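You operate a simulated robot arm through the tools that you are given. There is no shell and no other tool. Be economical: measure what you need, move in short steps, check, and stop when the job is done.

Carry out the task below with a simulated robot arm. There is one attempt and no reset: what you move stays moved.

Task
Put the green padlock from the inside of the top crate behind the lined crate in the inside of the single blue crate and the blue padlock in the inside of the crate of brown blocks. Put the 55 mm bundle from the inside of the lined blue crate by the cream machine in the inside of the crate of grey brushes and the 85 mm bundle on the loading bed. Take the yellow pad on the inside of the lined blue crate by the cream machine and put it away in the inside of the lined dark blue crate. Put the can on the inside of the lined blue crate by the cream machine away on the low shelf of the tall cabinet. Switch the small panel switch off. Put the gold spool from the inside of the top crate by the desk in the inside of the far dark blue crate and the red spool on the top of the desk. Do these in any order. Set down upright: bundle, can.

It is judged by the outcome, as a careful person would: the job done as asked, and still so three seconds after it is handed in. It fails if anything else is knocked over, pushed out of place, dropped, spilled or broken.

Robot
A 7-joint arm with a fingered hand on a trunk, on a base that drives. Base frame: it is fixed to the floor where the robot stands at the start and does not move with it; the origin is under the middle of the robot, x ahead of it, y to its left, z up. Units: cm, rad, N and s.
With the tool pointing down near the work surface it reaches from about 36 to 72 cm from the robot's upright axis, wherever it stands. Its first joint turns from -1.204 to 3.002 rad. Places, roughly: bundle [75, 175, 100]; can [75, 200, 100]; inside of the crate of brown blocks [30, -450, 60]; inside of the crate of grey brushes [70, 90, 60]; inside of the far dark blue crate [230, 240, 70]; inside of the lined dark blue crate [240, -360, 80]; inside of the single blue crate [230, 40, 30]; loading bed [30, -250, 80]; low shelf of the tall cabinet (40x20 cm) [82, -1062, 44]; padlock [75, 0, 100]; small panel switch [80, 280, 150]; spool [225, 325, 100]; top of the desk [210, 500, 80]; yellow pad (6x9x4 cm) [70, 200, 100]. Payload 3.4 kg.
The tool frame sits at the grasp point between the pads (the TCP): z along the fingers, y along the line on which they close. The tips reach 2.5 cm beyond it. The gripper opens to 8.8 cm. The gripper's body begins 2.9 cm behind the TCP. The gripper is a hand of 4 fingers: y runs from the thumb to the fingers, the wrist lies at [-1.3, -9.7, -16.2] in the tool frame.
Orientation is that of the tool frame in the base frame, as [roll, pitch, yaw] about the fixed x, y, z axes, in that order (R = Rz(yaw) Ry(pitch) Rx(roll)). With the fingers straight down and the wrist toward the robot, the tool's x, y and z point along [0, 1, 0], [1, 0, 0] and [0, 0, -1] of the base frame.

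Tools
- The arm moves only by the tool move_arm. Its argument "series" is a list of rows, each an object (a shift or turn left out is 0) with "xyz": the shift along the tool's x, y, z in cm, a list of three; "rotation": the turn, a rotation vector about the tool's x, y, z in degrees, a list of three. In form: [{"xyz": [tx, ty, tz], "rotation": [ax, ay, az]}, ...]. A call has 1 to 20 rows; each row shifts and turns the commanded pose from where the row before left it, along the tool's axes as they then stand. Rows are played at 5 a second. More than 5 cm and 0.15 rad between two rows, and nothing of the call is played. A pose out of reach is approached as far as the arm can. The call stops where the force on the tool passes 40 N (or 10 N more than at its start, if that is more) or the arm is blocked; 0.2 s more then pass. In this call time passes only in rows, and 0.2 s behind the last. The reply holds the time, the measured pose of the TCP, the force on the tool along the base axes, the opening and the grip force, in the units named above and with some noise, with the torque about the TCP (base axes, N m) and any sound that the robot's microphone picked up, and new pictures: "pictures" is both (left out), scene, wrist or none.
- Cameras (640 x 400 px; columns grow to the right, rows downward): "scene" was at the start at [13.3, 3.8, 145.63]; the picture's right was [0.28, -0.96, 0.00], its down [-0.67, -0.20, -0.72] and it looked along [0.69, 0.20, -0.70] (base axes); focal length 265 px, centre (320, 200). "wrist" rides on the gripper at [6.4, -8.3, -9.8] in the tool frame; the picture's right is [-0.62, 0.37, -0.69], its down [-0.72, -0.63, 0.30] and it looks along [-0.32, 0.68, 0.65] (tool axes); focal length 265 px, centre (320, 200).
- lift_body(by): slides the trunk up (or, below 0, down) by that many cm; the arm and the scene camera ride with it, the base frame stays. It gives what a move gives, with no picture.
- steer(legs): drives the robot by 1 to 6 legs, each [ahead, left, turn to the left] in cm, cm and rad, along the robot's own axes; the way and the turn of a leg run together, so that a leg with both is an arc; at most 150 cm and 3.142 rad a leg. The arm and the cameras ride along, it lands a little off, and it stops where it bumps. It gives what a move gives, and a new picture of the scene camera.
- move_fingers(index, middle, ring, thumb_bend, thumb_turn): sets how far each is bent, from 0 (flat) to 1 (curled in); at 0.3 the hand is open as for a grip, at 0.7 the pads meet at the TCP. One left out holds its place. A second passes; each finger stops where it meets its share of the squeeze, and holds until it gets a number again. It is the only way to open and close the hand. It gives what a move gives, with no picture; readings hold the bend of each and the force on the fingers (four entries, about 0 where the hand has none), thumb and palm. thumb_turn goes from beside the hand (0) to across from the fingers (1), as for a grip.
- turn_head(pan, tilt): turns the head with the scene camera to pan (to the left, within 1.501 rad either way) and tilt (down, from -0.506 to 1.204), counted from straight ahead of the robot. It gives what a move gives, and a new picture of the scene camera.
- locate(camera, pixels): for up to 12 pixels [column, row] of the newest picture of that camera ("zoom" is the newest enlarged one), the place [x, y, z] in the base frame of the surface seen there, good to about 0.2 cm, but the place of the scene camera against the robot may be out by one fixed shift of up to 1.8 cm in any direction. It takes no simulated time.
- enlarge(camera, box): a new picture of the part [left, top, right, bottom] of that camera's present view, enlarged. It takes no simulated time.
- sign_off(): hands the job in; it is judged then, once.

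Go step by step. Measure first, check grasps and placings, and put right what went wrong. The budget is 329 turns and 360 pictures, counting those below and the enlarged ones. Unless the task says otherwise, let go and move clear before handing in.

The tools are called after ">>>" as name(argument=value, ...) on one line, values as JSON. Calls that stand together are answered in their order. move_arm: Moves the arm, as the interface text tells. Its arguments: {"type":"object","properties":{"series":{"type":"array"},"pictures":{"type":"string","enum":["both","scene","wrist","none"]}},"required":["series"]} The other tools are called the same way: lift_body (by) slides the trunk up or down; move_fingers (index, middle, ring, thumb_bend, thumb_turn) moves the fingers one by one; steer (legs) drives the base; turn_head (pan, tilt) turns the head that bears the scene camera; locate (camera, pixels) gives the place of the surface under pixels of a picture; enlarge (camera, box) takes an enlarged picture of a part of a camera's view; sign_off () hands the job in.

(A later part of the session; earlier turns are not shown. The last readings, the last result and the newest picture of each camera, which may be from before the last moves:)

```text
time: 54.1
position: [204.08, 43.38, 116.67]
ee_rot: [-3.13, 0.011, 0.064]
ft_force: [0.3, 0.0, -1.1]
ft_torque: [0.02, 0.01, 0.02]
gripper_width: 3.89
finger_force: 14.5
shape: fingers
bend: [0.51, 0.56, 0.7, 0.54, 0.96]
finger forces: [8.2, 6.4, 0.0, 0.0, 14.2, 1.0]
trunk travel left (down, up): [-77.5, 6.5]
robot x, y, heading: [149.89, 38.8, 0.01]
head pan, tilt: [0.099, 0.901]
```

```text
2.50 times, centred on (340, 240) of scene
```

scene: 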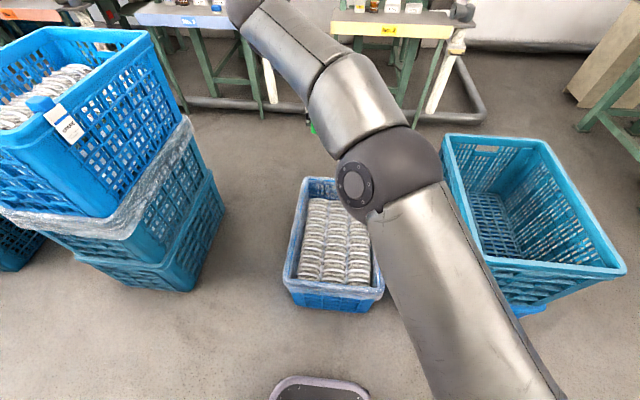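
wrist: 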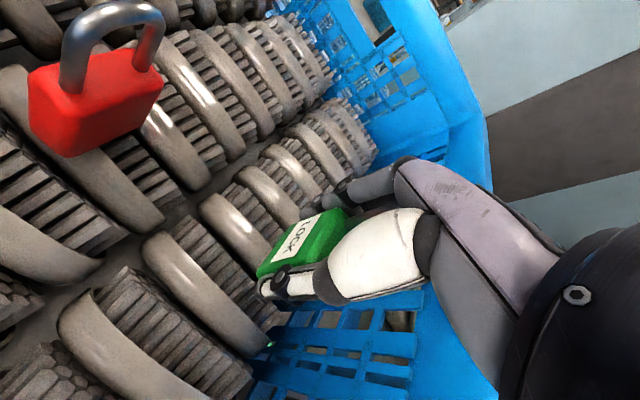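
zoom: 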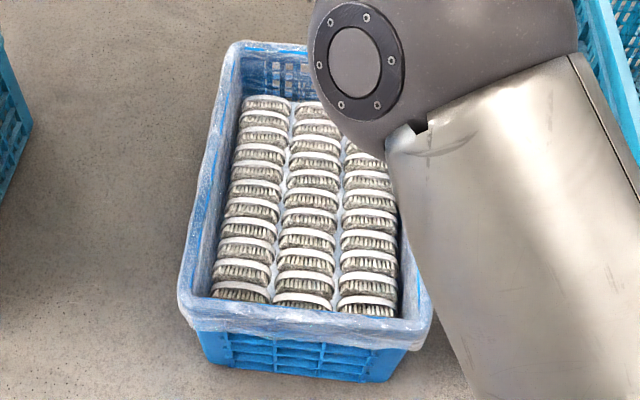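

The crate spans x 203-262 and y 20-60, with its rim at z 35.7 and contents at z≈24.7. Before lowering the trunk I'll check how high the elbow and upper arm sit.

>>> locate(camera="scene", pixels=[[390, 170], [350, 185], [430, 240], [500, 330], [340, 60], [280, 30], [312, 128]])

>>> steer(legs=[[14, 0, -0.01]])

```text
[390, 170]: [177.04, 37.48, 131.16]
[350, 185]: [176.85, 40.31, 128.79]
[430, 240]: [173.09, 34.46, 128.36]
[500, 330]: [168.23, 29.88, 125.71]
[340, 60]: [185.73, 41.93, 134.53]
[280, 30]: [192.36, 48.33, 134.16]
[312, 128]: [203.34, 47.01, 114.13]
```

```text
time: 55.4
position: [217.89, 43.24, 116.67]
ee_rot: [-3.131, 0.01, 0.06]
ft_force: [0.2, 0.5, -1.1]
ft_torque: [-0.01, 0.01, -0.03]
gripper_width: 3.9
finger_force: 14.5
shape: fingers
bend: [0.51, 0.56, 0.7, 0.54, 0.96]
finger forces: [8.2, 6.4, 0.0, 0.0, 14.1, 1.0]
trunk travel left (down, up): [-77.5, 6.5]
robot x, y, heading: [163.32, 38.64, 0.012]
head pan, tilt: [0.099, 0.901]
```

scene: 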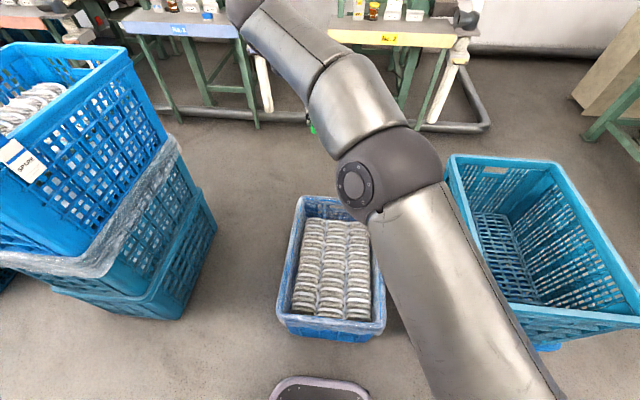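

The arm stays high, so lowering the trunk is safe. I'll lower it 74 cm, which puts the TCP at z≈42.6, just above the rim.

>>> lift_body(by=-74)

>>> move_arm(series=[{"xyz": [0, 2, 0]}])

```text
refused: -74 is not a number from -40 to 40
```

```text
time: 55.8
position: [217.86, 41.32, 116.51]
ee_rot: [-3.128, 0.007, 0.06]
ft_force: [0.2, 0.2, -0.9]
ft_torque: [0.01, -0.01, -0.02]
gripper_width: 3.86
finger_force: 14.4
shape: fingers
bend: [0.51, 0.56, 0.7, 0.54, 0.96]
finger forces: [8.1, 6.3, 0.0, 0.0, 13.9, 0.9]
trunk travel left (down, up): [-77.5, 6.5]
robot x, y, heading: [163.68, 38.74, 0.014]
head pan, tilt: [0.099, 0.901]
```

scene: 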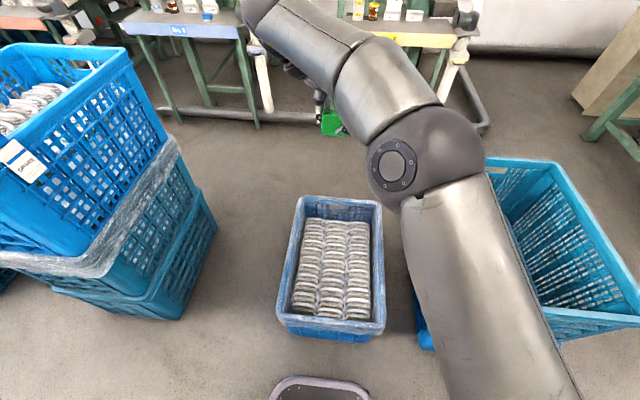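
wrist: 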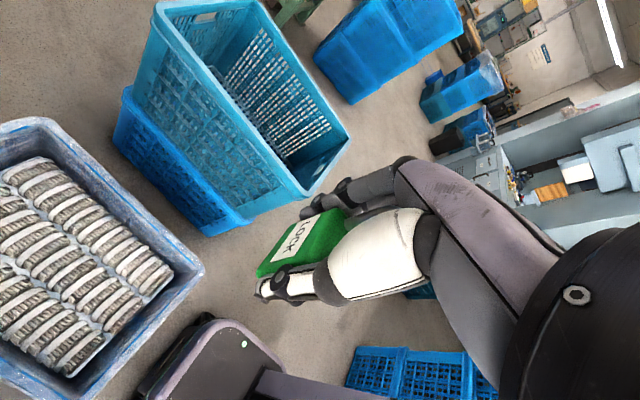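

The trunk move is limited to 40 cm a call, so I'll do it in two steps.

>>> lift_body(by=-40)

>>> lift_body(by=-33)

>>> move_arm(series=[{"xyz": [2, 0, 0]}])

```text
time: 59.6
position: [217.91, 41.4, 76.53]
ee_rot: [-3.132, 0.008, 0.061]
ft_force: [0.1, -0.9, -0.8]
ft_torque: [-0.01, -0.02, -0.01]
gripper_width: 3.88
finger_force: 15.1
shape: fingers
bend: [0.51, 0.56, 0.7, 0.54, 0.96]
finger forces: [8.1, 6.4, 0.0, 0.1, 14.1, 0.9]
trunk travel left (down, up): [-37.5, 46.5]
robot x, y, heading: [163.74, 38.79, 0.007]
head pan, tilt: [0.099, 0.901]
```

```text
time: 62.9
position: [217.81, 41.45, 43.63]
ee_rot: [-3.131, 0.008, 0.062]
ft_force: [0.4, -0.3, -0.9]
ft_torque: [-0.02, 0.02, 0.01]
gripper_width: 3.92
finger_force: 15.2
shape: fingers
bend: [0.51, 0.56, 0.7, 0.54, 0.96]
finger forces: [8.2, 6.4, 0.0, 0.0, 14.1, 0.8]
trunk travel left (down, up): [-4.5, 79.5]
robot x, y, heading: [163.55, 38.75, 0.009]
head pan, tilt: [0.099, 0.901]
```

```text
time: 63.3
position: [219.79, 41.15, 43.67]
ee_rot: [-3.13, 0.009, 0.061]
ft_force: [0.4, -0.4, -0.5]
ft_torque: [-0.01, 0.0, -0.02]
gripper_width: 3.88
finger_force: 14.2
shape: fingers
bend: [0.52, 0.56, 0.7, 0.54, 0.96]
finger forces: [8.0, 6.4, 0.0, 0.0, 14.0, 0.7]
trunk travel left (down, up): [-4.5, 79.5]
robot x, y, heading: [164.2, 39.05, 0.007]
head pan, tilt: [0.099, 0.901]
```

scene: 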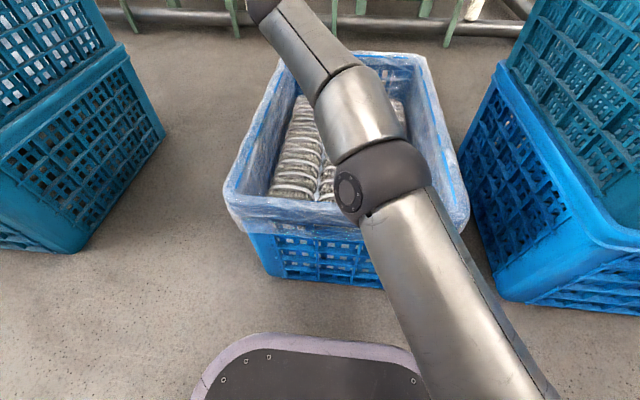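
wrist: 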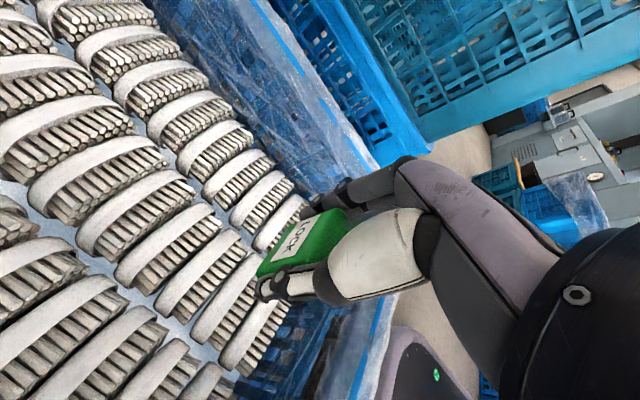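

Green hangs over the contents at (300,250). I'll go down 13 cm and use this view to measure the base as well.

>>> locate(camera="scene", pixels=[[195, 390], [240, 345], [320, 335], [400, 352], [255, 275], [380, 285]])

>>> move_arm(series=[{"xyz": [0, 0, 4]}, {"xyz": [0, 0, 4]}, {"xyz": [0, 0, 3]}, {"xyz": [0, 0, 2]}])

```text
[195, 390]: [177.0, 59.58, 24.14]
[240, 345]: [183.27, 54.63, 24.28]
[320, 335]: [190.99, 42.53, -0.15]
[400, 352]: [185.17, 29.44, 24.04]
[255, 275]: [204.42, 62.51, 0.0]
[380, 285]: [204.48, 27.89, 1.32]
```

```text
time: 64.3
position: [219.76, 41.69, 30.46]
ee_rot: [-3.13, 0.008, 0.06]
ft_force: [0.7, 0.6, -1.2]
ft_torque: [-0.03, -0.02, -0.01]
gripper_width: 3.87
finger_force: 14.5
shape: fingers
bend: [0.52, 0.56, 0.7, 0.54, 0.96]
finger forces: [7.9, 6.2, 0.0, 0.1, 13.8, 0.8]
trunk travel left (down, up): [-4.5, 79.5]
robot x, y, heading: [163.83, 39.11, 0.006]
head pan, tilt: [0.099, 0.901]
```

scene: 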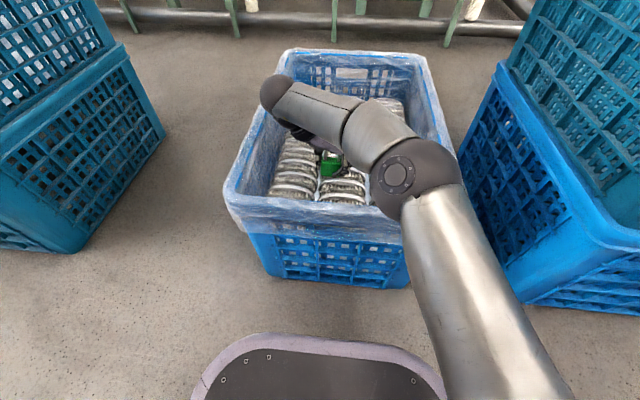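
wrist: 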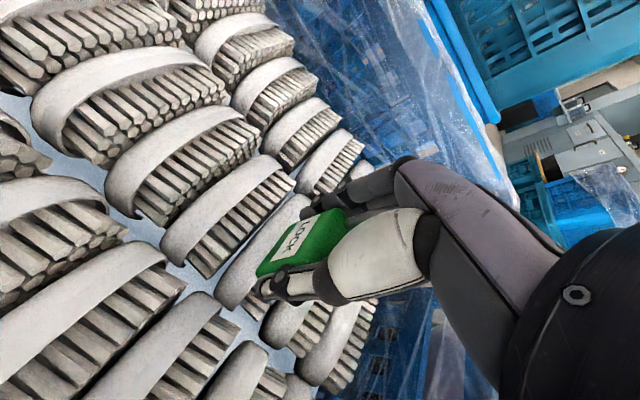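

The base turns out small: about 21 cm half-width, front at +22 cm. I'll lower in small steps until I feel contact.

>>> move_arm(series=[{"xyz": [0, 0, 0.7]}, {"xyz": [0, 0, 0.6]}], pictures="none")

>>> move_arm(series=[{"xyz": [0, 0, 0.5]}], pictures="none")

>>> move_arm(series=[{"xyz": [0, 0, 0.4]}], pictures="wrist")

```text
time: 64.9
position: [219.8, 41.63, 29.37]
ee_rot: [-3.132, 0.006, 0.061]
ft_force: [0.2, 1.1, 4.5]
ft_torque: [-0.08, 0.04, 0.05]
gripper_width: 3.88
finger_force: 15.4
shape: fingers
bend: [0.52, 0.56, 0.7, 0.54, 0.96]
finger forces: [7.8, 6.3, 0.0, 0.1, 14.7, 1.5]
trunk travel left (down, up): [-4.5, 79.5]
robot x, y, heading: [163.72, 38.62, 0.007]
head pan, tilt: [0.099, 0.901]
```

```text
time: 65.3
position: [219.83, 41.65, 29.19]
ee_rot: [-3.131, -0.001, 0.059]
ft_force: [2.2, 2.4, 26.8]
ft_torque: [-0.48, 0.16, 0.02]
gripper_width: 3.88
finger_force: 21.3
shape: fingers
bend: [0.52, 0.56, 0.7, 0.54, 0.96]
finger forces: [8.2, 7.7, 0.0, 0.1, 17.6, 9.0]
trunk travel left (down, up): [-4.5, 79.5]
robot x, y, heading: [164.12, 38.95, 0.012]
head pan, tilt: [0.099, 0.901]
```

```text
time: 65.7
position: [219.84, 41.71, 29.19]
ee_rot: [-3.134, -0.006, 0.058]
ft_force: [-4.5, 1.5, 22.6]
ft_torque: [-0.42, 0.18, -0.08]
gripper_width: 3.93
finger_force: 22.1
shape: fingers
bend: [0.52, 0.56, 0.7, 0.55, 0.96]
finger forces: [8.7, 7.5, 0.1, 0.0, 17.8, 8.7]
trunk travel left (down, up): [-4.5, 79.5]
robot x, y, heading: [163.96, 38.77, 0.013]
head pan, tilt: [0.099, 0.901]
stopped in row 1: the force on the tool passed its limit at 43 N (the readings are from after the stop); the commanded pose is now the measured one
```

wrist: 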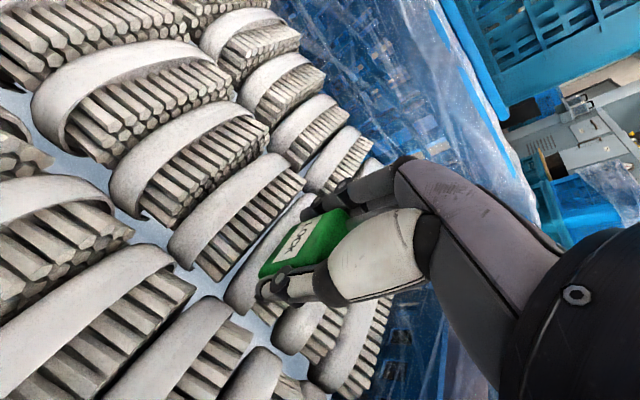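

It is resting on the contents at 23 N. I'll ease up slightly, open the hand and lift away.

>>> move_arm(series=[{"xyz": [0, 0, -0.3]}], pictures="none")

>>> move_fingers(index=0.3, middle=0.3, ring=0.3, thumb_bend=0.3)

>>> move_arm(series=[{"xyz": [0, 0, -2]}, {"xyz": [0, 0, -4]}, {"xyz": [0, 0, -4]}, {"xyz": [0, 0, -4]}])

```text
time: 66.1
position: [219.84, 41.63, 29.14]
ee_rot: [-3.133, -0.004, 0.059]
ft_force: [-0.3, 5.1, 19.8]
ft_torque: [-0.3, 0.12, 0.0]
gripper_width: 3.91
finger_force: 20.4
shape: fingers
bend: [0.52, 0.56, 0.7, 0.55, 0.96]
finger forces: [7.7, 6.7, 0.0, 0.0, 18.3, 7.2]
trunk travel left (down, up): [-4.5, 79.5]
robot x, y, heading: [163.8, 39.01, 0.009]
head pan, tilt: [0.099, 0.901]
```

```text
time: 67.1
position: [219.92, 41.62, 29.15]
ee_rot: [-3.132, 0.0, 0.059]
ft_force: [1.3, 1.6, 14.9]
ft_torque: [-0.25, 0.1, -0.04]
gripper_width: 8.42
finger_force: 7.4
shape: fingers
bend: [0.3, 0.3, 0.3, 0.3, 0.97]
finger forces: [0.0, 0.0, 0.1, 0.1, 1.3, 12.9]
trunk travel left (down, up): [-4.5, 79.5]
robot x, y, heading: [163.81, 38.74, 0.008]
head pan, tilt: [0.099, 0.901]
```

```text
time: 68.1
position: [219.8, 41.6, 43.07]
ee_rot: [-3.13, 0.001, 0.06]
ft_force: [0.3, -0.6, 0.0]
ft_torque: [0.0, 0.02, 0.01]
gripper_width: 8.46
finger_force: 0.1
shape: fingers
bend: [0.3, 0.3, 0.3, 0.3, 0.97]
finger forces: [0.0, 0.0, 0.1, 0.1, 0.0, 0.0]
trunk travel left (down, up): [-4.5, 79.5]
robot x, y, heading: [163.84, 38.84, 0.01]
head pan, tilt: [0.099, 0.901]
```

scene: 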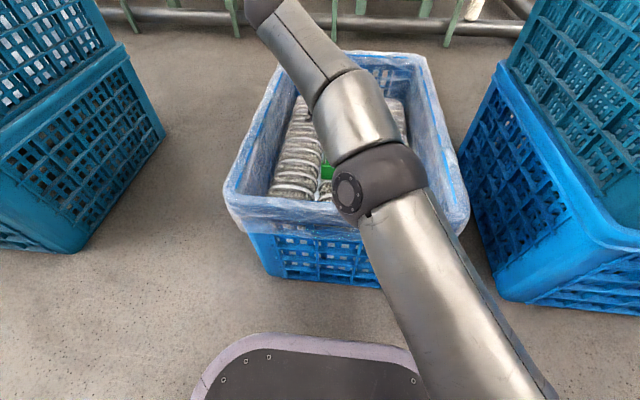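
wrist: 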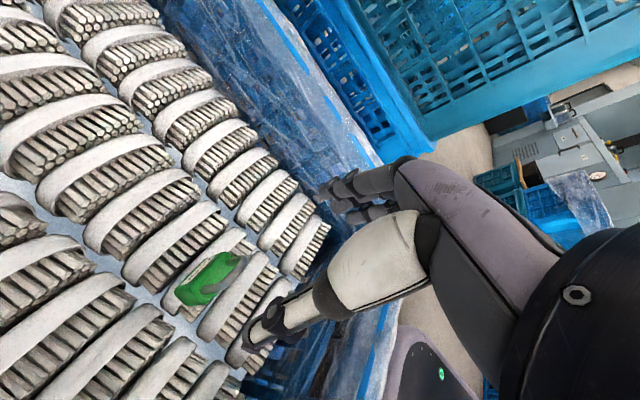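

Green now sits inside the single crate at (205,280) in the wrist view, and the hand is clear. Next is the blue padlock, which I can reach from this side of the big crate, so I'll raise the trunk, back off and turn around.

>>> lift_body(by=40)

>>> lift_body(by=36)

>>> steer(legs=[[-20, -10, 0], [0, 0, 1.57], [0, 0, 1.56]])

```text
time: 71.9
position: [219.9, 41.55, 83.09]
ee_rot: [-3.132, -0.001, 0.059]
ft_force: [-0.3, -0.2, 0.4]
ft_torque: [0.01, -0.03, -0.01]
gripper_width: 8.48
finger_force: 0.0
shape: fingers
bend: [0.3, 0.3, 0.3, 0.3, 0.97]
finger forces: [0.0, 0.1, 0.0, 0.0, 0.1, 0.0]
trunk travel left (down, up): [-44.5, 39.5]
robot x, y, heading: [163.66, 38.85, 0.011]
head pan, tilt: [0.099, 0.901]
```

```text
time: 75.4
position: [219.85, 41.66, 118.97]
ee_rot: [-3.131, 0.002, 0.06]
ft_force: [0.0, -0.9, -0.1]
ft_torque: [0.03, -0.01, 0.0]
gripper_width: 8.47
finger_force: 0.1
shape: fingers
bend: [0.3, 0.3, 0.3, 0.3, 0.97]
finger forces: [0.1, 0.1, 0.0, 0.0, 0.1, 0.0]
trunk travel left (down, up): [-80.5, 3.5]
robot x, y, heading: [163.59, 38.62, 0.01]
head pan, tilt: [0.099, 0.901]
```

```text
time: 84.8
position: [87.7, 25.52, 119.08]
ee_rot: [-3.13, 0.001, -3.073]
ft_force: [0.1, -0.5, -0.1]
ft_torque: [0.01, -0.01, 0.01]
gripper_width: 8.47
finger_force: 0.1
shape: fingers
bend: [0.3, 0.3, 0.3, 0.3, 0.97]
finger forces: [0.1, 0.0, 0.0, 0.1, 0.1, 0.0]
trunk travel left (down, up): [-80.5, 3.5]
robot x, y, heading: [143.8, 28.88, -3.125]
head pan, tilt: [0.099, 0.901]
```

scene: 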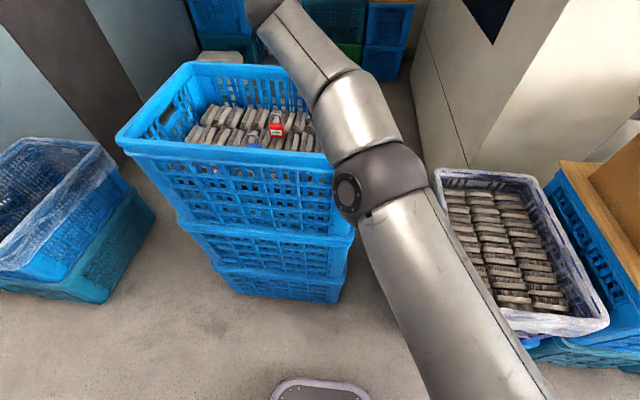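

The robot faces the crate from behind, and blue shows at (253,140), next to red. I'll shift so the hand is over blue at about (75, 4).

>>> steer(legs=[[12, 21.5, -0.016]])

>>> move_arm(series=[{"xyz": [0, 0, 1]}], pictures="wrist")

```text
time: 86.6
position: [75.93, 4.87, 118.95]
ee_rot: [-3.13, 0.001, -3.09]
ft_force: [-1.3, -0.2, -0.3]
ft_torque: [-0.03, -0.04, -0.03]
gripper_width: 8.46
finger_force: 0.1
shape: fingers
bend: [0.3, 0.3, 0.3, 0.3, 0.97]
finger forces: [0.0, 0.0, 0.0, 0.0, 0.0, 0.0]
trunk travel left (down, up): [-80.5, 3.5]
robot x, y, heading: [131.88, 7.42, -3.14]
head pan, tilt: [0.099, 0.901]
```

scene: 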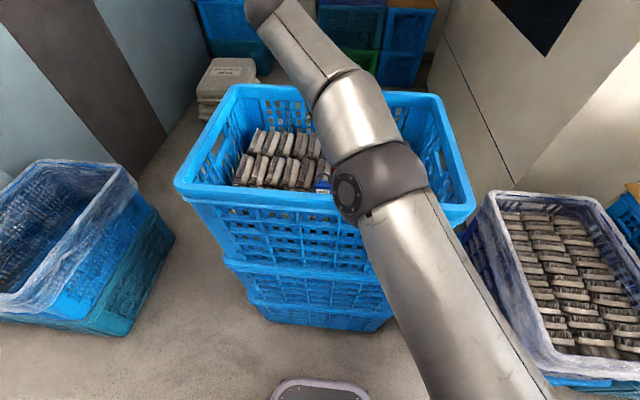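

```text
time: 87.0
position: [75.99, 5.07, 118.12]
ee_rot: [-3.131, 0.0, -3.09]
ft_force: [0.3, 0.6, 0.8]
ft_torque: [0.0, 0.02, 0.02]
gripper_width: 8.46
finger_force: 0.0
shape: fingers
bend: [0.3, 0.3, 0.3, 0.3, 0.97]
finger forces: [0.1, 0.0, 0.1, 0.1, 0.0, 0.1]
trunk travel left (down, up): [-80.5, 3.5]
robot x, y, heading: [131.8, 7.17, -3.142]
head pan, tilt: [0.099, 0.901]
```

wrist: 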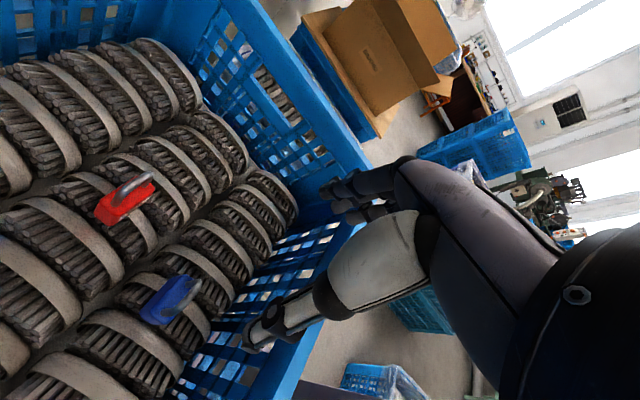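

Blue is at (170,300) in the wrist view. I'll measure it and the back wall.

>>> enlarge(camera="wrist", box=[80, 220, 300, 380])

>>> locate(camera="wrist", pixels=[[170, 298], [155, 312], [185, 285], [150, 320], [200, 282], [128, 205], [255, 365], [290, 360]])

```text
2.50 times, centred on (190, 300) of wrist
```

zoom: 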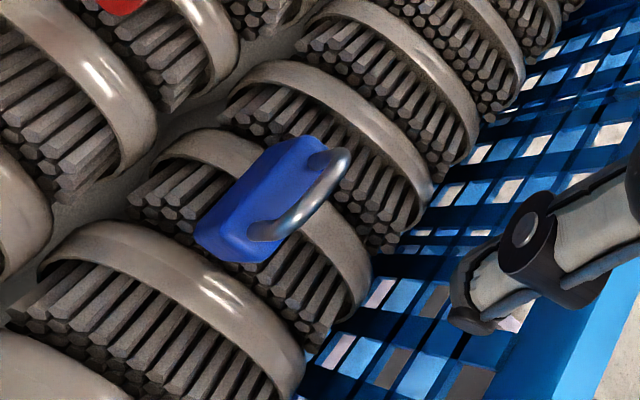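

```text
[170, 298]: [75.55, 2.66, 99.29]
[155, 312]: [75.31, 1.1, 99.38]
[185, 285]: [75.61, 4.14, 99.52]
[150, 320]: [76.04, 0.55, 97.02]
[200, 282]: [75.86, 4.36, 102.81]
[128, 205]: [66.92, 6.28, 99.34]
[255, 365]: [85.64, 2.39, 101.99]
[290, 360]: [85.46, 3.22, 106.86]
```

Blue's body is centred at about (75.6, 2.8) with its top at 99.4. I'll align over it and descend most of the way.

>>> move_arm(series=[{"xyz": [0.5, -2.3, 0]}, {"xyz": [0, 0, 4]}, {"xyz": [0, 0, 4]}, {"xyz": [0, 0, 4]}, {"xyz": [0, 0, 3]}], pictures="wrist")

>>> locate(camera="wrist", pixels=[[230, 270], [250, 250], [215, 285], [270, 240]])

```text
time: 88.2
position: [76.88, 3.04, 102.87]
ee_rot: [-3.131, 0.001, -3.089]
ft_force: [-0.2, 0.6, -0.4]
ft_torque: [0.0, -0.01, 0.0]
gripper_width: 8.44
finger_force: 0.1
shape: fingers
bend: [0.3, 0.3, 0.3, 0.3, 0.97]
finger forces: [0.0, 0.0, 0.1, 0.0, 0.0, 0.0]
out of reach, approached as far as the arm can: row 1
trunk travel left (down, up): [-80.5, 3.5]
robot x, y, heading: [132.02, 6.84, -3.14]
head pan, tilt: [0.099, 0.901]
```

wrist: 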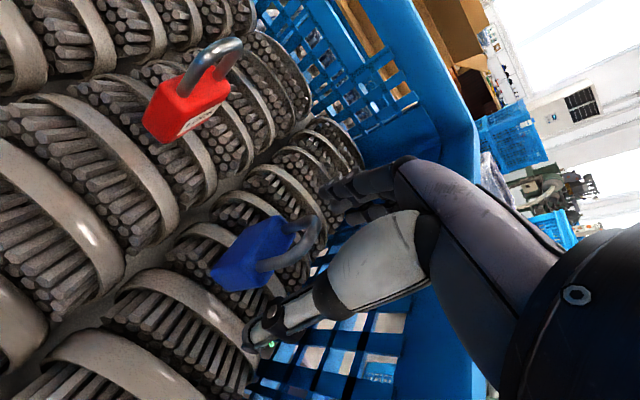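

```text
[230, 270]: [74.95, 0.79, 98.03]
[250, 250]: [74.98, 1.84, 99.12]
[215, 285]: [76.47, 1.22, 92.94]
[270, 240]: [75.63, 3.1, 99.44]
```

The TCP is 1.5 cm off in x. I'll correct that and go down to grip height.

>>> move_arm(series=[{"xyz": [1.5, -0.2, 0]}, {"xyz": [0, 0, 2.2]}, {"xyz": [0, 0, 2.0]}], pictures="wrist")

```text
time: 89.0
position: [75.52, 2.55, 98.8]
ee_rot: [-3.132, -0.001, -3.09]
ft_force: [-0.6, 1.0, -0.4]
ft_torque: [0.0, 0.0, 0.01]
gripper_width: 8.44
finger_force: 0.0
shape: fingers
bend: [0.3, 0.3, 0.3, 0.3, 0.97]
finger forces: [0.0, 0.0, 0.0, 0.0, 0.0, 0.1]
trunk travel left (down, up): [-80.5, 3.5]
robot x, y, heading: [132.06, 7.38, -3.141]
head pan, tilt: [0.099, 0.901]
```

wrist: 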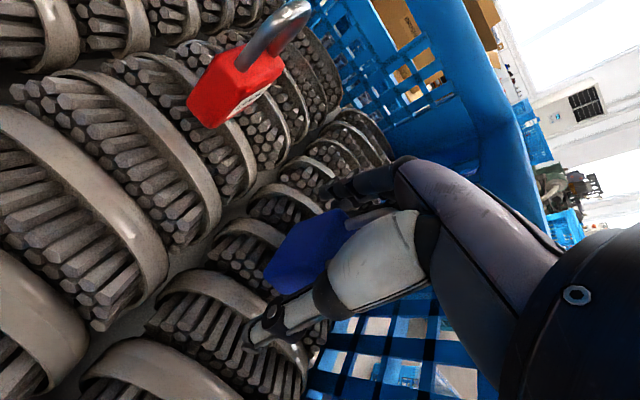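

Blue is between the fingers as green was. I'll lower 0.3 cm, close, and lift a little.

>>> move_arm(series=[{"xyz": [0, 0.1, 0.3]}], pictures="none")

>>> move_fingers(index=0.7, middle=0.7, ring=0.7, thumb_bend=0.7)

>>> move_arm(series=[{"xyz": [0, 0, -1]}, {"xyz": [0, 0, -3]}], pictures="wrist")

```text
time: 89.4
position: [75.44, 2.64, 98.39]
ee_rot: [-3.131, 0.0, -3.087]
ft_force: [0.3, 0.8, 2.6]
ft_torque: [0.0, -0.02, 0.01]
gripper_width: 8.46
finger_force: 0.7
shape: fingers
bend: [0.3, 0.3, 0.3, 0.3, 0.97]
finger forces: [0.1, 0.0, 0.0, 0.0, 0.0, 1.5]
trunk travel left (down, up): [-80.5, 3.5]
robot x, y, heading: [132.1, 7.42, -3.141]
head pan, tilt: [0.099, 0.901]
```

```text
time: 90.4
position: [75.51, 2.64, 98.6]
ee_rot: [-3.131, 0.0, -3.089]
ft_force: [-0.2, 1.0, 4.6]
ft_torque: [0.13, -0.03, 0.02]
gripper_width: 3.88
finger_force: 15.1
shape: fingers
bend: [0.52, 0.55, 0.7, 0.54, 0.96]
finger forces: [8.2, 7.5, 0.0, 0.0, 13.9, 1.6]
trunk travel left (down, up): [-80.5, 3.5]
robot x, y, heading: [131.92, 7.1, -3.142]
head pan, tilt: [0.099, 0.901]
```

```text
time: 91.0
position: [75.45, 2.99, 102.53]
ee_rot: [-3.131, 0.0, -3.09]
ft_force: [-0.5, -0.3, -0.7]
ft_torque: [-0.03, 0.01, 0.02]
gripper_width: 3.18
finger_force: 12.5
shape: fingers
bend: [0.57, 0.56, 0.7, 0.55, 0.96]
finger forces: [5.0, 7.4, 1.7, 0.1, 10.9, 0.1]
trunk travel left (down, up): [-80.5, 3.5]
robot x, y, heading: [131.85, 7.24, -3.14]
head pan, tilt: [0.099, 0.901]
```

wrist: 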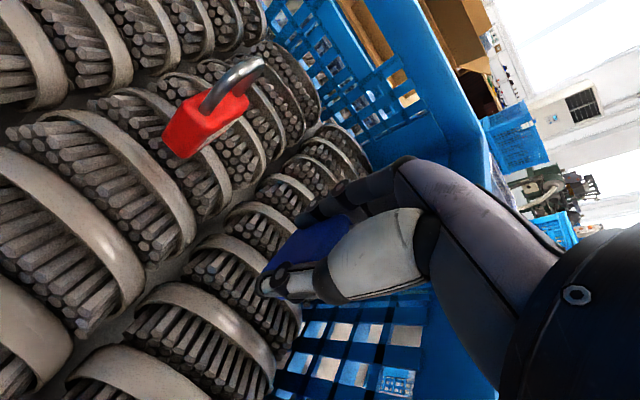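

The grip shifted a little, with the width going from 3.9 to 3.2, but it still holds at 12 N. I'll lift clear of the rim and check it.

>>> move_arm(series=[{"xyz": [0, 0, -3]}, {"xyz": [0, 0, -3]}, {"xyz": [0, 0, -3]}, {"xyz": [0, 0, -3]}, {"xyz": [0, 0, -2]}], pictures="wrist")

>>> turn_head(pan=0.9, tilt=0.4)

```text
time: 92.2
position: [75.95, 3.36, 116.25]
ee_rot: [-3.131, 0.0, -3.088]
ft_force: [0.2, 0.0, -1.1]
ft_torque: [0.03, 0.0, 0.0]
gripper_width: 3.13
finger_force: 11.8
shape: fingers
bend: [0.57, 0.56, 0.7, 0.55, 0.96]
finger forces: [4.9, 7.3, 1.7, 0.1, 10.7, 0.1]
out of reach, approached as far as the arm can: row 4, 5
trunk travel left (down, up): [-80.5, 3.5]
robot x, y, heading: [131.87, 6.95, -3.139]
head pan, tilt: [0.099, 0.901]
```

wrist: 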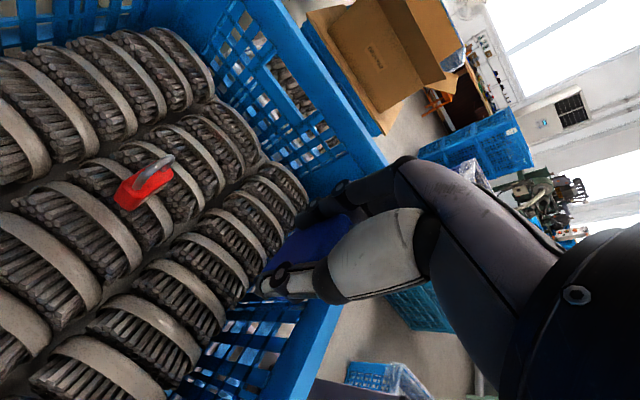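

```text
time: 93.3
position: [75.84, 3.19, 116.14]
ee_rot: [-3.131, -0.001, -3.089]
ft_force: [0.2, -0.2, 0.0]
ft_torque: [0.02, -0.03, -0.02]
gripper_width: 3.14
finger_force: 12.3
shape: fingers
bend: [0.57, 0.56, 0.7, 0.55, 0.96]
finger forces: [4.9, 7.2, 1.7, 0.1, 10.6, 0.1]
trunk travel left (down, up): [-80.5, 3.5]
robot x, y, heading: [131.91, 7.44, -3.14]
head pan, tilt: [0.901, 0.4]
```

scene: 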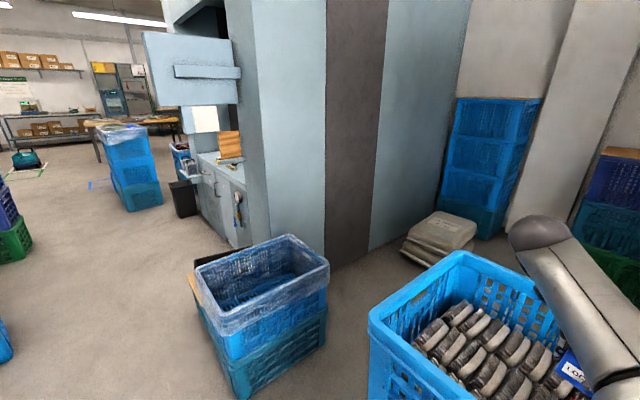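

The grip is stable. I'll locate what's down the aisle: the bed at (225,165) and the crates at (130,165).

>>> locate(camera="scene", pixels=[[130, 145], [135, 195], [115, 130], [225, 160], [180, 200], [270, 260], [230, 250], [125, 245], [10, 220], [95, 130], [180, 145], [0, 330]])

>>> enlarge(camera="scene", box=[0, 80, 260, 240])

```text
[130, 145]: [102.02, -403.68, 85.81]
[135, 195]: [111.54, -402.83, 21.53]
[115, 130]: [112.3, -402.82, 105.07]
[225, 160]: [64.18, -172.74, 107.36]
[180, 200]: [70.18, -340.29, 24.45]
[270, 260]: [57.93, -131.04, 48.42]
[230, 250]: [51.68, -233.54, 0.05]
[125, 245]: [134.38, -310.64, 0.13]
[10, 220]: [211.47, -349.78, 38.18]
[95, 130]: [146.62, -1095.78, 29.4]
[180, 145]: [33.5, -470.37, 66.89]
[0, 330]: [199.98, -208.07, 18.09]
```

```text
2.46 times, centred on (130, 160) of scene
```

zoom: 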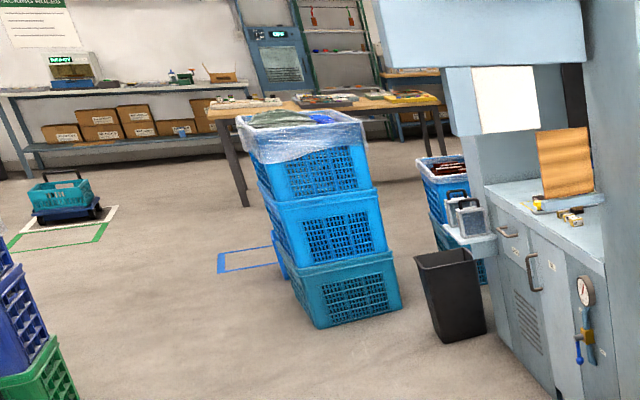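

The crate of brown blocks looks like the lined one at zoom (445,170), near (33, -470), with a bin at (70, -340) and a 3-stack at (102, -404) nearby. I'll drive down the aisle at x≈150, keeping the hand clear.

>>> steer(legs=[[-18, 0, 0], [0, 110, 0], [0, 110, 0]])

```text
time: 105.4
position: [96.68, -219.62, 116.27]
ee_rot: [-3.131, -0.001, -3.08]
ft_force: [0.1, -0.7, -0.6]
ft_torque: [0.01, -0.01, 0.01]
gripper_width: 3.14
finger_force: 12.7
shape: fingers
bend: [0.57, 0.56, 0.7, 0.55, 0.96]
finger forces: [4.8, 7.4, 1.7, 0.0, 10.6, 0.2]
trunk travel left (down, up): [-80.5, 3.5]
robot x, y, heading: [153.11, -215.08, -3.129]
head pan, tilt: [0.901, 0.4]
```

scene: 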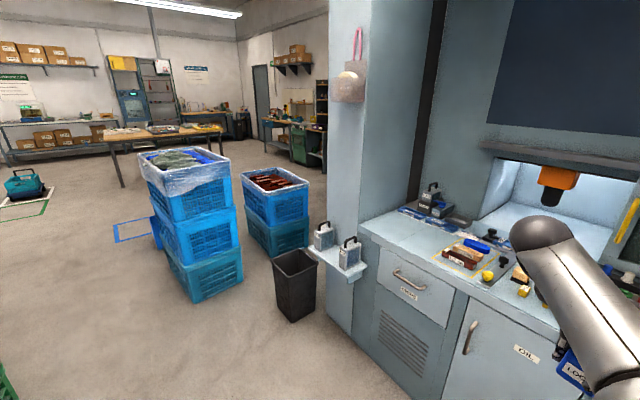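

The crate of brown blocks is now clear at (275,185). I'll measure it, the neighbouring stack and the counter.

>>> locate(camera="scene", pixels=[[275, 182], [243, 178], [308, 190], [285, 168], [268, 222], [145, 165], [228, 160], [190, 190], [275, 268], [350, 265], [320, 240], [460, 260]])

>>> enlarge(camera="scene", box=[220, 140, 600, 380])

```text
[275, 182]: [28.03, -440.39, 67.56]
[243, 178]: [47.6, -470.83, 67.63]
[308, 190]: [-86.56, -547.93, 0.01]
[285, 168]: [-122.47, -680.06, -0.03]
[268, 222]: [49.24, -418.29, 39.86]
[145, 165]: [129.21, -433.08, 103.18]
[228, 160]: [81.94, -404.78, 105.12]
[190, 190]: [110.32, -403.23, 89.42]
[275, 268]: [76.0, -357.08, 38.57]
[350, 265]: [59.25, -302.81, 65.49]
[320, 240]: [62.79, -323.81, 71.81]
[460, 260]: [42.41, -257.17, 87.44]
```

```text
1.67 times, centred on (410, 260) of scene
```

zoom: 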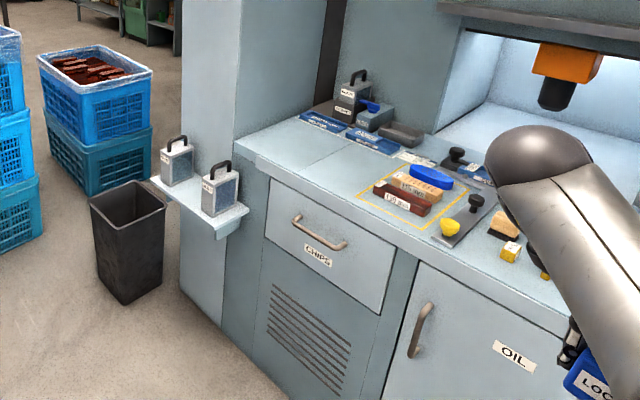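

The brown-block crate spans about x 5-50, y -418 to -475, and the stack and bin hem in the near side. I'll check the floor around its far side.

>>> locate(camera="scene", pixels=[[165, 133], [108, 170], [222, 150], [122, 185], [225, 128], [130, 235], [262, 165], [320, 175], [60, 185], [270, 140], [305, 145], [150, 290]])

>>> steer(legs=[[-10, 95, -0.012]])

```text
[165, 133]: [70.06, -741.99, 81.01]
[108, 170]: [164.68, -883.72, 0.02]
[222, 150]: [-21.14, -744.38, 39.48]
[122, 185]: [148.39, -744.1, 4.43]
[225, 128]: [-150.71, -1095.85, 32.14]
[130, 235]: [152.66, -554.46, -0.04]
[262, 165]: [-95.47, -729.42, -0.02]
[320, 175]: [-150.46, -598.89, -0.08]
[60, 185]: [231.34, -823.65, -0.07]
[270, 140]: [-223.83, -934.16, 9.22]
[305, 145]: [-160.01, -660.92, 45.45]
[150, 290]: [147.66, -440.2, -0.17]
```

```text
time: 110.5
position: [106.96, -315.71, 116.26]
ee_rot: [-3.132, -0.001, -3.094]
ft_force: [-0.2, 0.2, -0.9]
ft_torque: [0.02, 0.0, 0.03]
gripper_width: 3.13
finger_force: 12.4
shape: fingers
bend: [0.57, 0.56, 0.7, 0.55, 0.96]
finger forces: [4.6, 7.3, 1.8, 0.0, 10.6, 0.1]
trunk travel left (down, up): [-80.5, 3.5]
robot x, y, heading: [163.14, -312.21, 3.141]
head pan, tilt: [0.901, 0.4]
```

scene: 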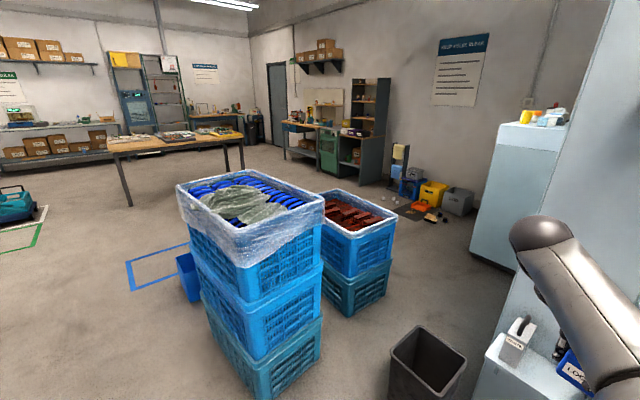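

There's ample floor beyond y=-480. I'll measure both crates' corners and the small blue item at (187,275).

>>> locate(camera="scene", pixels=[[320, 198], [345, 243], [397, 218], [358, 192], [350, 212], [187, 275], [182, 188], [240, 262], [322, 200], [250, 180], [190, 295], [260, 390]])

>>> enlarge(camera="scene", box=[160, 160, 420, 330])

```text
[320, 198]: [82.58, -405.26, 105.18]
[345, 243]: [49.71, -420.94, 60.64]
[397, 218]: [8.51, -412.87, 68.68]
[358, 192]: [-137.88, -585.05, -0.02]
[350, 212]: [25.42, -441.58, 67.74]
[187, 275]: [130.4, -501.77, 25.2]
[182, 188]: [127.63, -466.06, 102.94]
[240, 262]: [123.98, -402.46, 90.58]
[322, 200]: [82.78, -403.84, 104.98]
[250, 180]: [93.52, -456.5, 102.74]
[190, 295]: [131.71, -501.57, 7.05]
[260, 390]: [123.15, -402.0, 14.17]
```

```text
2.35 times, centred on (290, 245) of scene
```

zoom: 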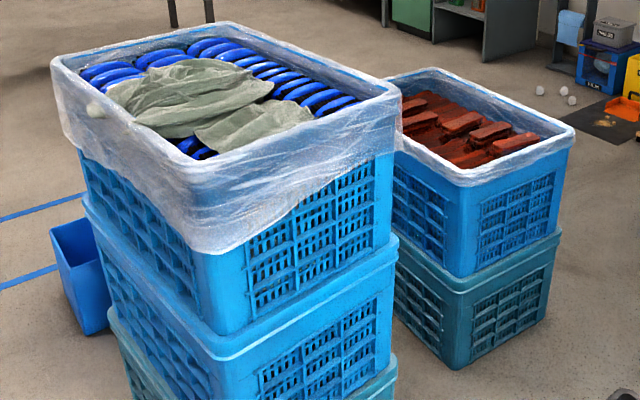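

The stack runs x 82-124, y -402 to -466, with a small bin at (130, -502). I'll go around past y=-567, then west, and turn to face the brown crate from its far side.

>>> steer(legs=[[-5, 130, 0], [0, 128, 0], [70, 0, 0], [66, 0, 0], [0, 0, -1.57]])

>>> turn_head(pan=0.15, tilt=0.8)

```text
time: 133.5
position: [29.56, -513.55, 116.28]
ee_rot: [-3.133, -0.002, 1.617]
ft_force: [-0.2, 0.2, -0.5]
ft_torque: [0.01, 0.01, -0.01]
gripper_width: 3.04
finger_force: 12.1
shape: fingers
bend: [0.58, 0.56, 0.7, 0.55, 0.96]
finger forces: [4.1, 7.4, 1.3, 0.0, 10.4, 0.1]
trunk travel left (down, up): [-80.5, 3.5]
robot x, y, heading: [32.87, -569.74, 1.565]
head pan, tilt: [0.901, 0.4]
```

scene: 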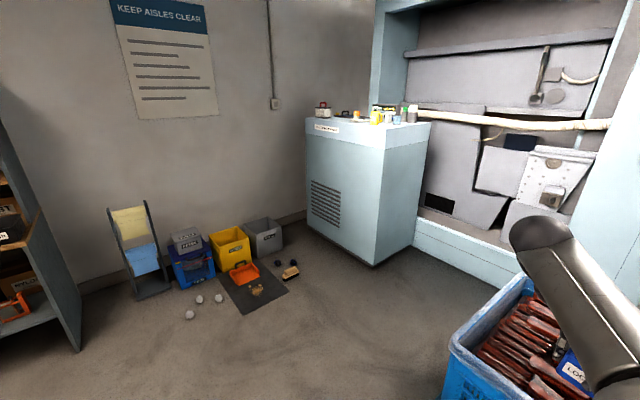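

```text
time: 134.6
position: [29.4, -513.57, 116.19]
ee_rot: [-3.13, -0.002, 1.617]
ft_force: [0.3, -0.3, -1.3]
ft_torque: [0.0, 0.01, -0.02]
gripper_width: 3.05
finger_force: 11.4
shape: fingers
bend: [0.58, 0.56, 0.7, 0.55, 0.96]
finger forces: [4.2, 7.4, 1.4, 0.0, 10.4, 0.2]
trunk travel left (down, up): [-80.5, 3.5]
robot x, y, heading: [32.77, -569.44, 1.566]
head pan, tilt: [0.15, 0.799]
```

scene: 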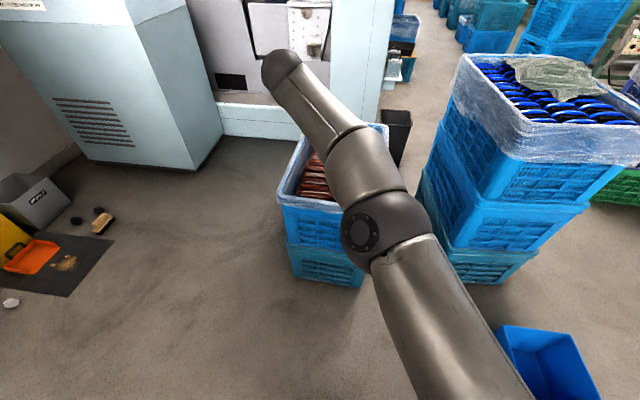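

The crate is ahead at (320,200), with the small bin to the right at (545,360). I'll measure both before moving in.

>>> locate(camera="scene", pixels=[[280, 200], [340, 215], [305, 148], [318, 185], [315, 170], [500, 340], [520, 395], [390, 128], [430, 170], [440, 220]])

```text
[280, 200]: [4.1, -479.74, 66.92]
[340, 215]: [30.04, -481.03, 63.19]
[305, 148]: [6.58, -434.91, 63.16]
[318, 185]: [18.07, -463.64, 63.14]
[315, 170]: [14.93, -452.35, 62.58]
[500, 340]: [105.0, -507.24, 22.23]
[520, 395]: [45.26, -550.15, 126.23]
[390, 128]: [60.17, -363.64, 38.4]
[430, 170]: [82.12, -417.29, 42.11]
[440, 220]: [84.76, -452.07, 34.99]
```

The crate's near edge is at y≈-480 and its contents at z≈63. I'll drive ahead 52 cm and lower the trunk 38 cm.

>>> steer(legs=[[52, 0, 0.004]])

>>> lift_body(by=-36)

>>> move_arm(series=[{"xyz": [0, 0, 2]}])

```text
time: 137.7
position: [30.47, -460.95, 116.21]
ee_rot: [-3.131, -0.001, 1.608]
ft_force: [0.8, -0.9, -2.0]
ft_torque: [-0.01, 0.01, -0.02]
gripper_width: 3.05
finger_force: 11.2
shape: fingers
bend: [0.58, 0.56, 0.7, 0.55, 0.96]
finger forces: [4.2, 7.3, 1.4, 0.1, 10.3, 0.1]
trunk travel left (down, up): [-80.5, 3.5]
robot x, y, heading: [33.79, -517.12, 1.556]
head pan, tilt: [0.15, 0.799]
```

scene: 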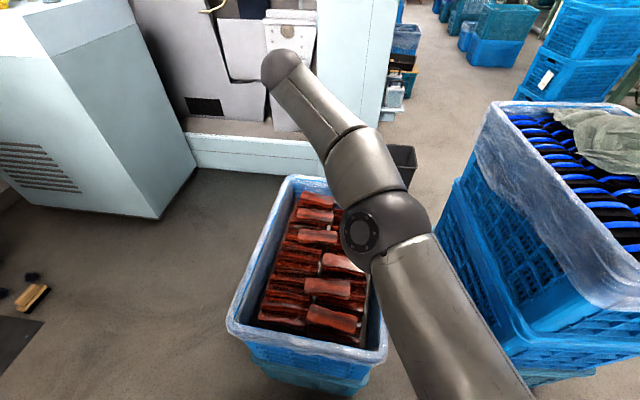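

```text
time: 141.2
position: [30.52, -461.04, 80.23]
ee_rot: [-3.131, -0.002, 1.607]
ft_force: [-1.1, 0.0, 0.1]
ft_torque: [0.03, -0.01, 0.0]
gripper_width: 3.03
finger_force: 11.8
shape: fingers
bend: [0.58, 0.56, 0.7, 0.55, 0.96]
finger forces: [4.1, 7.4, 1.5, 0.0, 10.3, 0.1]
trunk travel left (down, up): [-44.5, 39.5]
robot x, y, heading: [33.3, -516.84, 1.56]
head pan, tilt: [0.15, 0.799]
```

```text
time: 141.6
position: [30.46, -461.15, 78.01]
ee_rot: [-3.132, -0.003, 1.607]
ft_force: [0.2, 0.2, -0.9]
ft_torque: [0.04, -0.01, -0.02]
gripper_width: 3.03
finger_force: 12.1
shape: fingers
bend: [0.58, 0.56, 0.7, 0.55, 0.96]
finger forces: [4.2, 7.5, 1.4, 0.1, 10.4, 0.1]
trunk travel left (down, up): [-44.5, 39.5]
robot x, y, heading: [33.42, -517.01, 1.553]
head pan, tilt: [0.15, 0.799]
```

scene: 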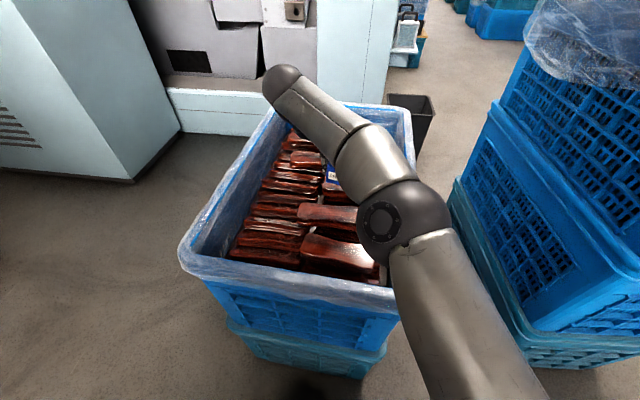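
wrist: 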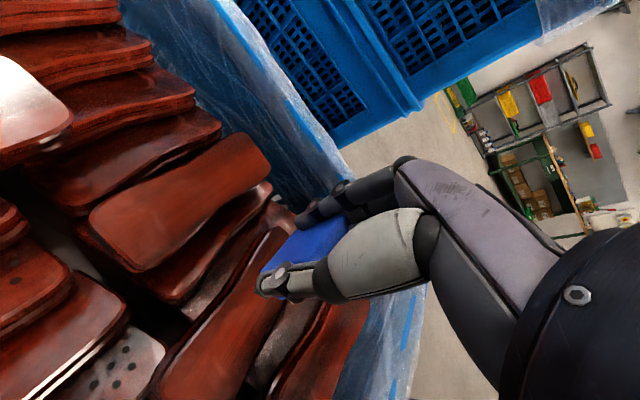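

Blue hangs over the brown blocks at about (300,250) in the wrist view. I'll lower it until it touches.

>>> move_arm(series=[{"xyz": [-1, 0, 3]}, {"xyz": [0, 0, 3]}, {"xyz": [0, 0, 2]}, {"xyz": [0, 0, 1.5]}], pictures="wrist")

```text
time: 142.4
position: [30.35, -461.86, 71.21]
ee_rot: [-3.133, -0.024, 1.602]
ft_force: [-2.7, -1.8, 22.1]
ft_torque: [-0.35, -0.39, -0.08]
gripper_width: 2.86
finger_force: 22.0
shape: fingers
bend: [0.6, 0.55, 0.7, 0.56, 0.95]
finger forces: [3.6, 8.9, 3.8, 0.0, 13.6, 13.6]
trunk travel left (down, up): [-44.5, 39.5]
robot x, y, heading: [33.72, -517.24, 1.558]
head pan, tilt: [0.15, 0.799]
stopped in row 4: the force on the tool passed its limit at 50 N (the readings are from after the stop); the commanded pose is now the measured one
```

wrist: 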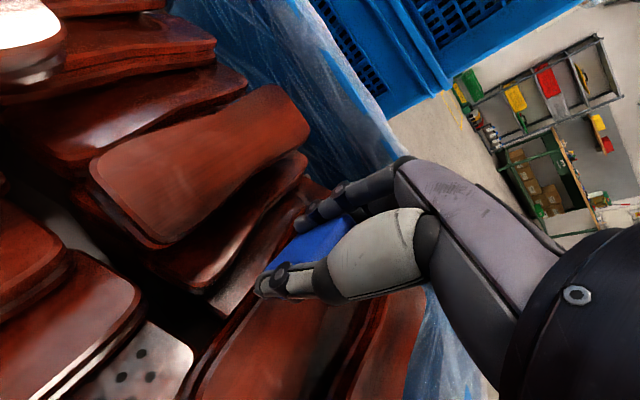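

It touched down on a block at TCP z 71.2. I'll ease off, release and rise.

>>> move_arm(series=[{"xyz": [0, 0, -0.3]}], pictures="none")

>>> move_fingers(index=0.3, middle=0.3, ring=0.3, thumb_bend=0.3)

>>> move_arm(series=[{"xyz": [0, 0, -3]}, {"xyz": [0, 0, -4]}, {"xyz": [0, 0, -4]}], pictures="wrist")

```text
time: 142.8
position: [30.47, -461.99, 71.25]
ee_rot: [-3.132, -0.022, 1.605]
ft_force: [-0.6, -3.4, 15.0]
ft_torque: [-0.28, -0.3, -0.06]
gripper_width: 2.82
finger_force: 19.6
shape: fingers
bend: [0.6, 0.55, 0.7, 0.56, 0.95]
finger forces: [3.5, 8.9, 3.9, 0.1, 12.4, 10.6]
trunk travel left (down, up): [-44.5, 39.5]
robot x, y, heading: [33.34, -516.99, 1.557]
head pan, tilt: [0.15, 0.799]
```

```text
time: 143.8
position: [30.49, -461.8, 71.05]
ee_rot: [-3.133, -0.024, 1.603]
ft_force: [-0.1, -1.9, 13.6]
ft_torque: [-0.01, -0.12, 0.0]
gripper_width: 8.43
finger_force: 6.3
shape: fingers
bend: [0.3, 0.3, 0.3, 0.3, 0.97]
finger forces: [0.0, 0.0, 0.0, 0.0, 0.0, 12.3]
trunk travel left (down, up): [-44.5, 39.5]
robot x, y, heading: [33.66, -516.98, 1.552]
head pan, tilt: [0.15, 0.799]
```

```text
time: 144.6
position: [30.73, -461.98, 81.63]
ee_rot: [-3.134, -0.018, 1.604]
ft_force: [-0.3, -0.7, -0.6]
ft_torque: [0.03, 0.0, -0.04]
gripper_width: 8.44
finger_force: 0.1
shape: fingers
bend: [0.3, 0.3, 0.3, 0.3, 0.97]
finger forces: [0.0, 0.0, 0.0, 0.0, 0.1, 0.0]
trunk travel left (down, up): [-44.5, 39.5]
robot x, y, heading: [33.51, -516.98, 1.56]
head pan, tilt: [0.15, 0.799]
```

wrist: 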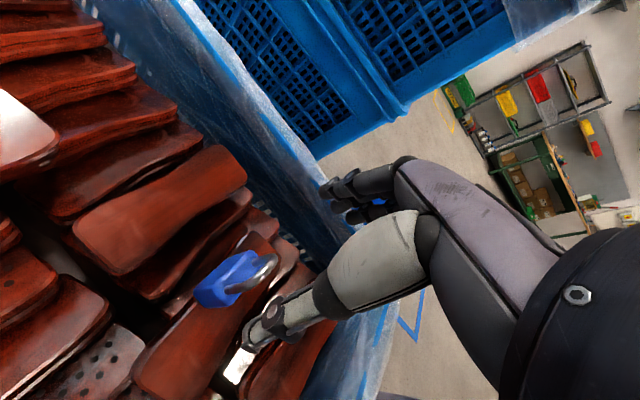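

Blue rests in the crate of brown blocks at (230,280). Next come the items at the lined crate near y≈190, so I'll raise the trunk and retrace the route north along x≈155.

>>> lift_body(by=36)

>>> steer(legs=[[-53, 0, 0.01], [0, -122, 0], [140, 0, 0], [140, 0, 0]])

```text
time: 148.1
position: [30.51, -461.91, 117.75]
ee_rot: [-3.133, -0.018, 1.605]
ft_force: [0.1, -0.1, -0.6]
ft_torque: [-0.01, 0.03, 0.03]
gripper_width: 8.42
finger_force: 0.1
shape: fingers
bend: [0.3, 0.3, 0.3, 0.3, 0.97]
finger forces: [0.0, 0.0, 0.0, 0.0, 0.0, 0.0]
trunk travel left (down, up): [-80.5, 3.5]
robot x, y, heading: [33.44, -516.95, 1.561]
head pan, tilt: [0.15, 0.799]
```

```text
time: 170.2
position: [140.74, -232.93, 117.74]
ee_rot: [-3.132, -0.019, 1.648]
ft_force: [0.2, -0.2, -0.1]
ft_torque: [0.01, -0.03, 0.0]
gripper_width: 8.48
finger_force: 0.0
shape: fingers
bend: [0.3, 0.3, 0.3, 0.3, 0.97]
finger forces: [0.0, 0.0, 0.1, 0.1, 0.0, 0.0]
trunk travel left (down, up): [-80.5, 3.5]
robot x, y, heading: [146.08, -288.01, 1.604]
head pan, tilt: [0.15, 0.799]
```

scene: 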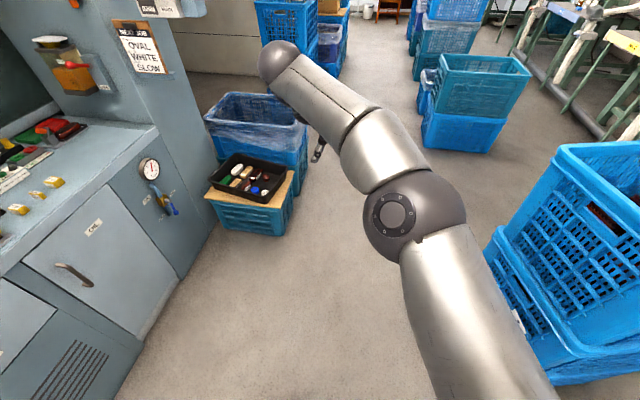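

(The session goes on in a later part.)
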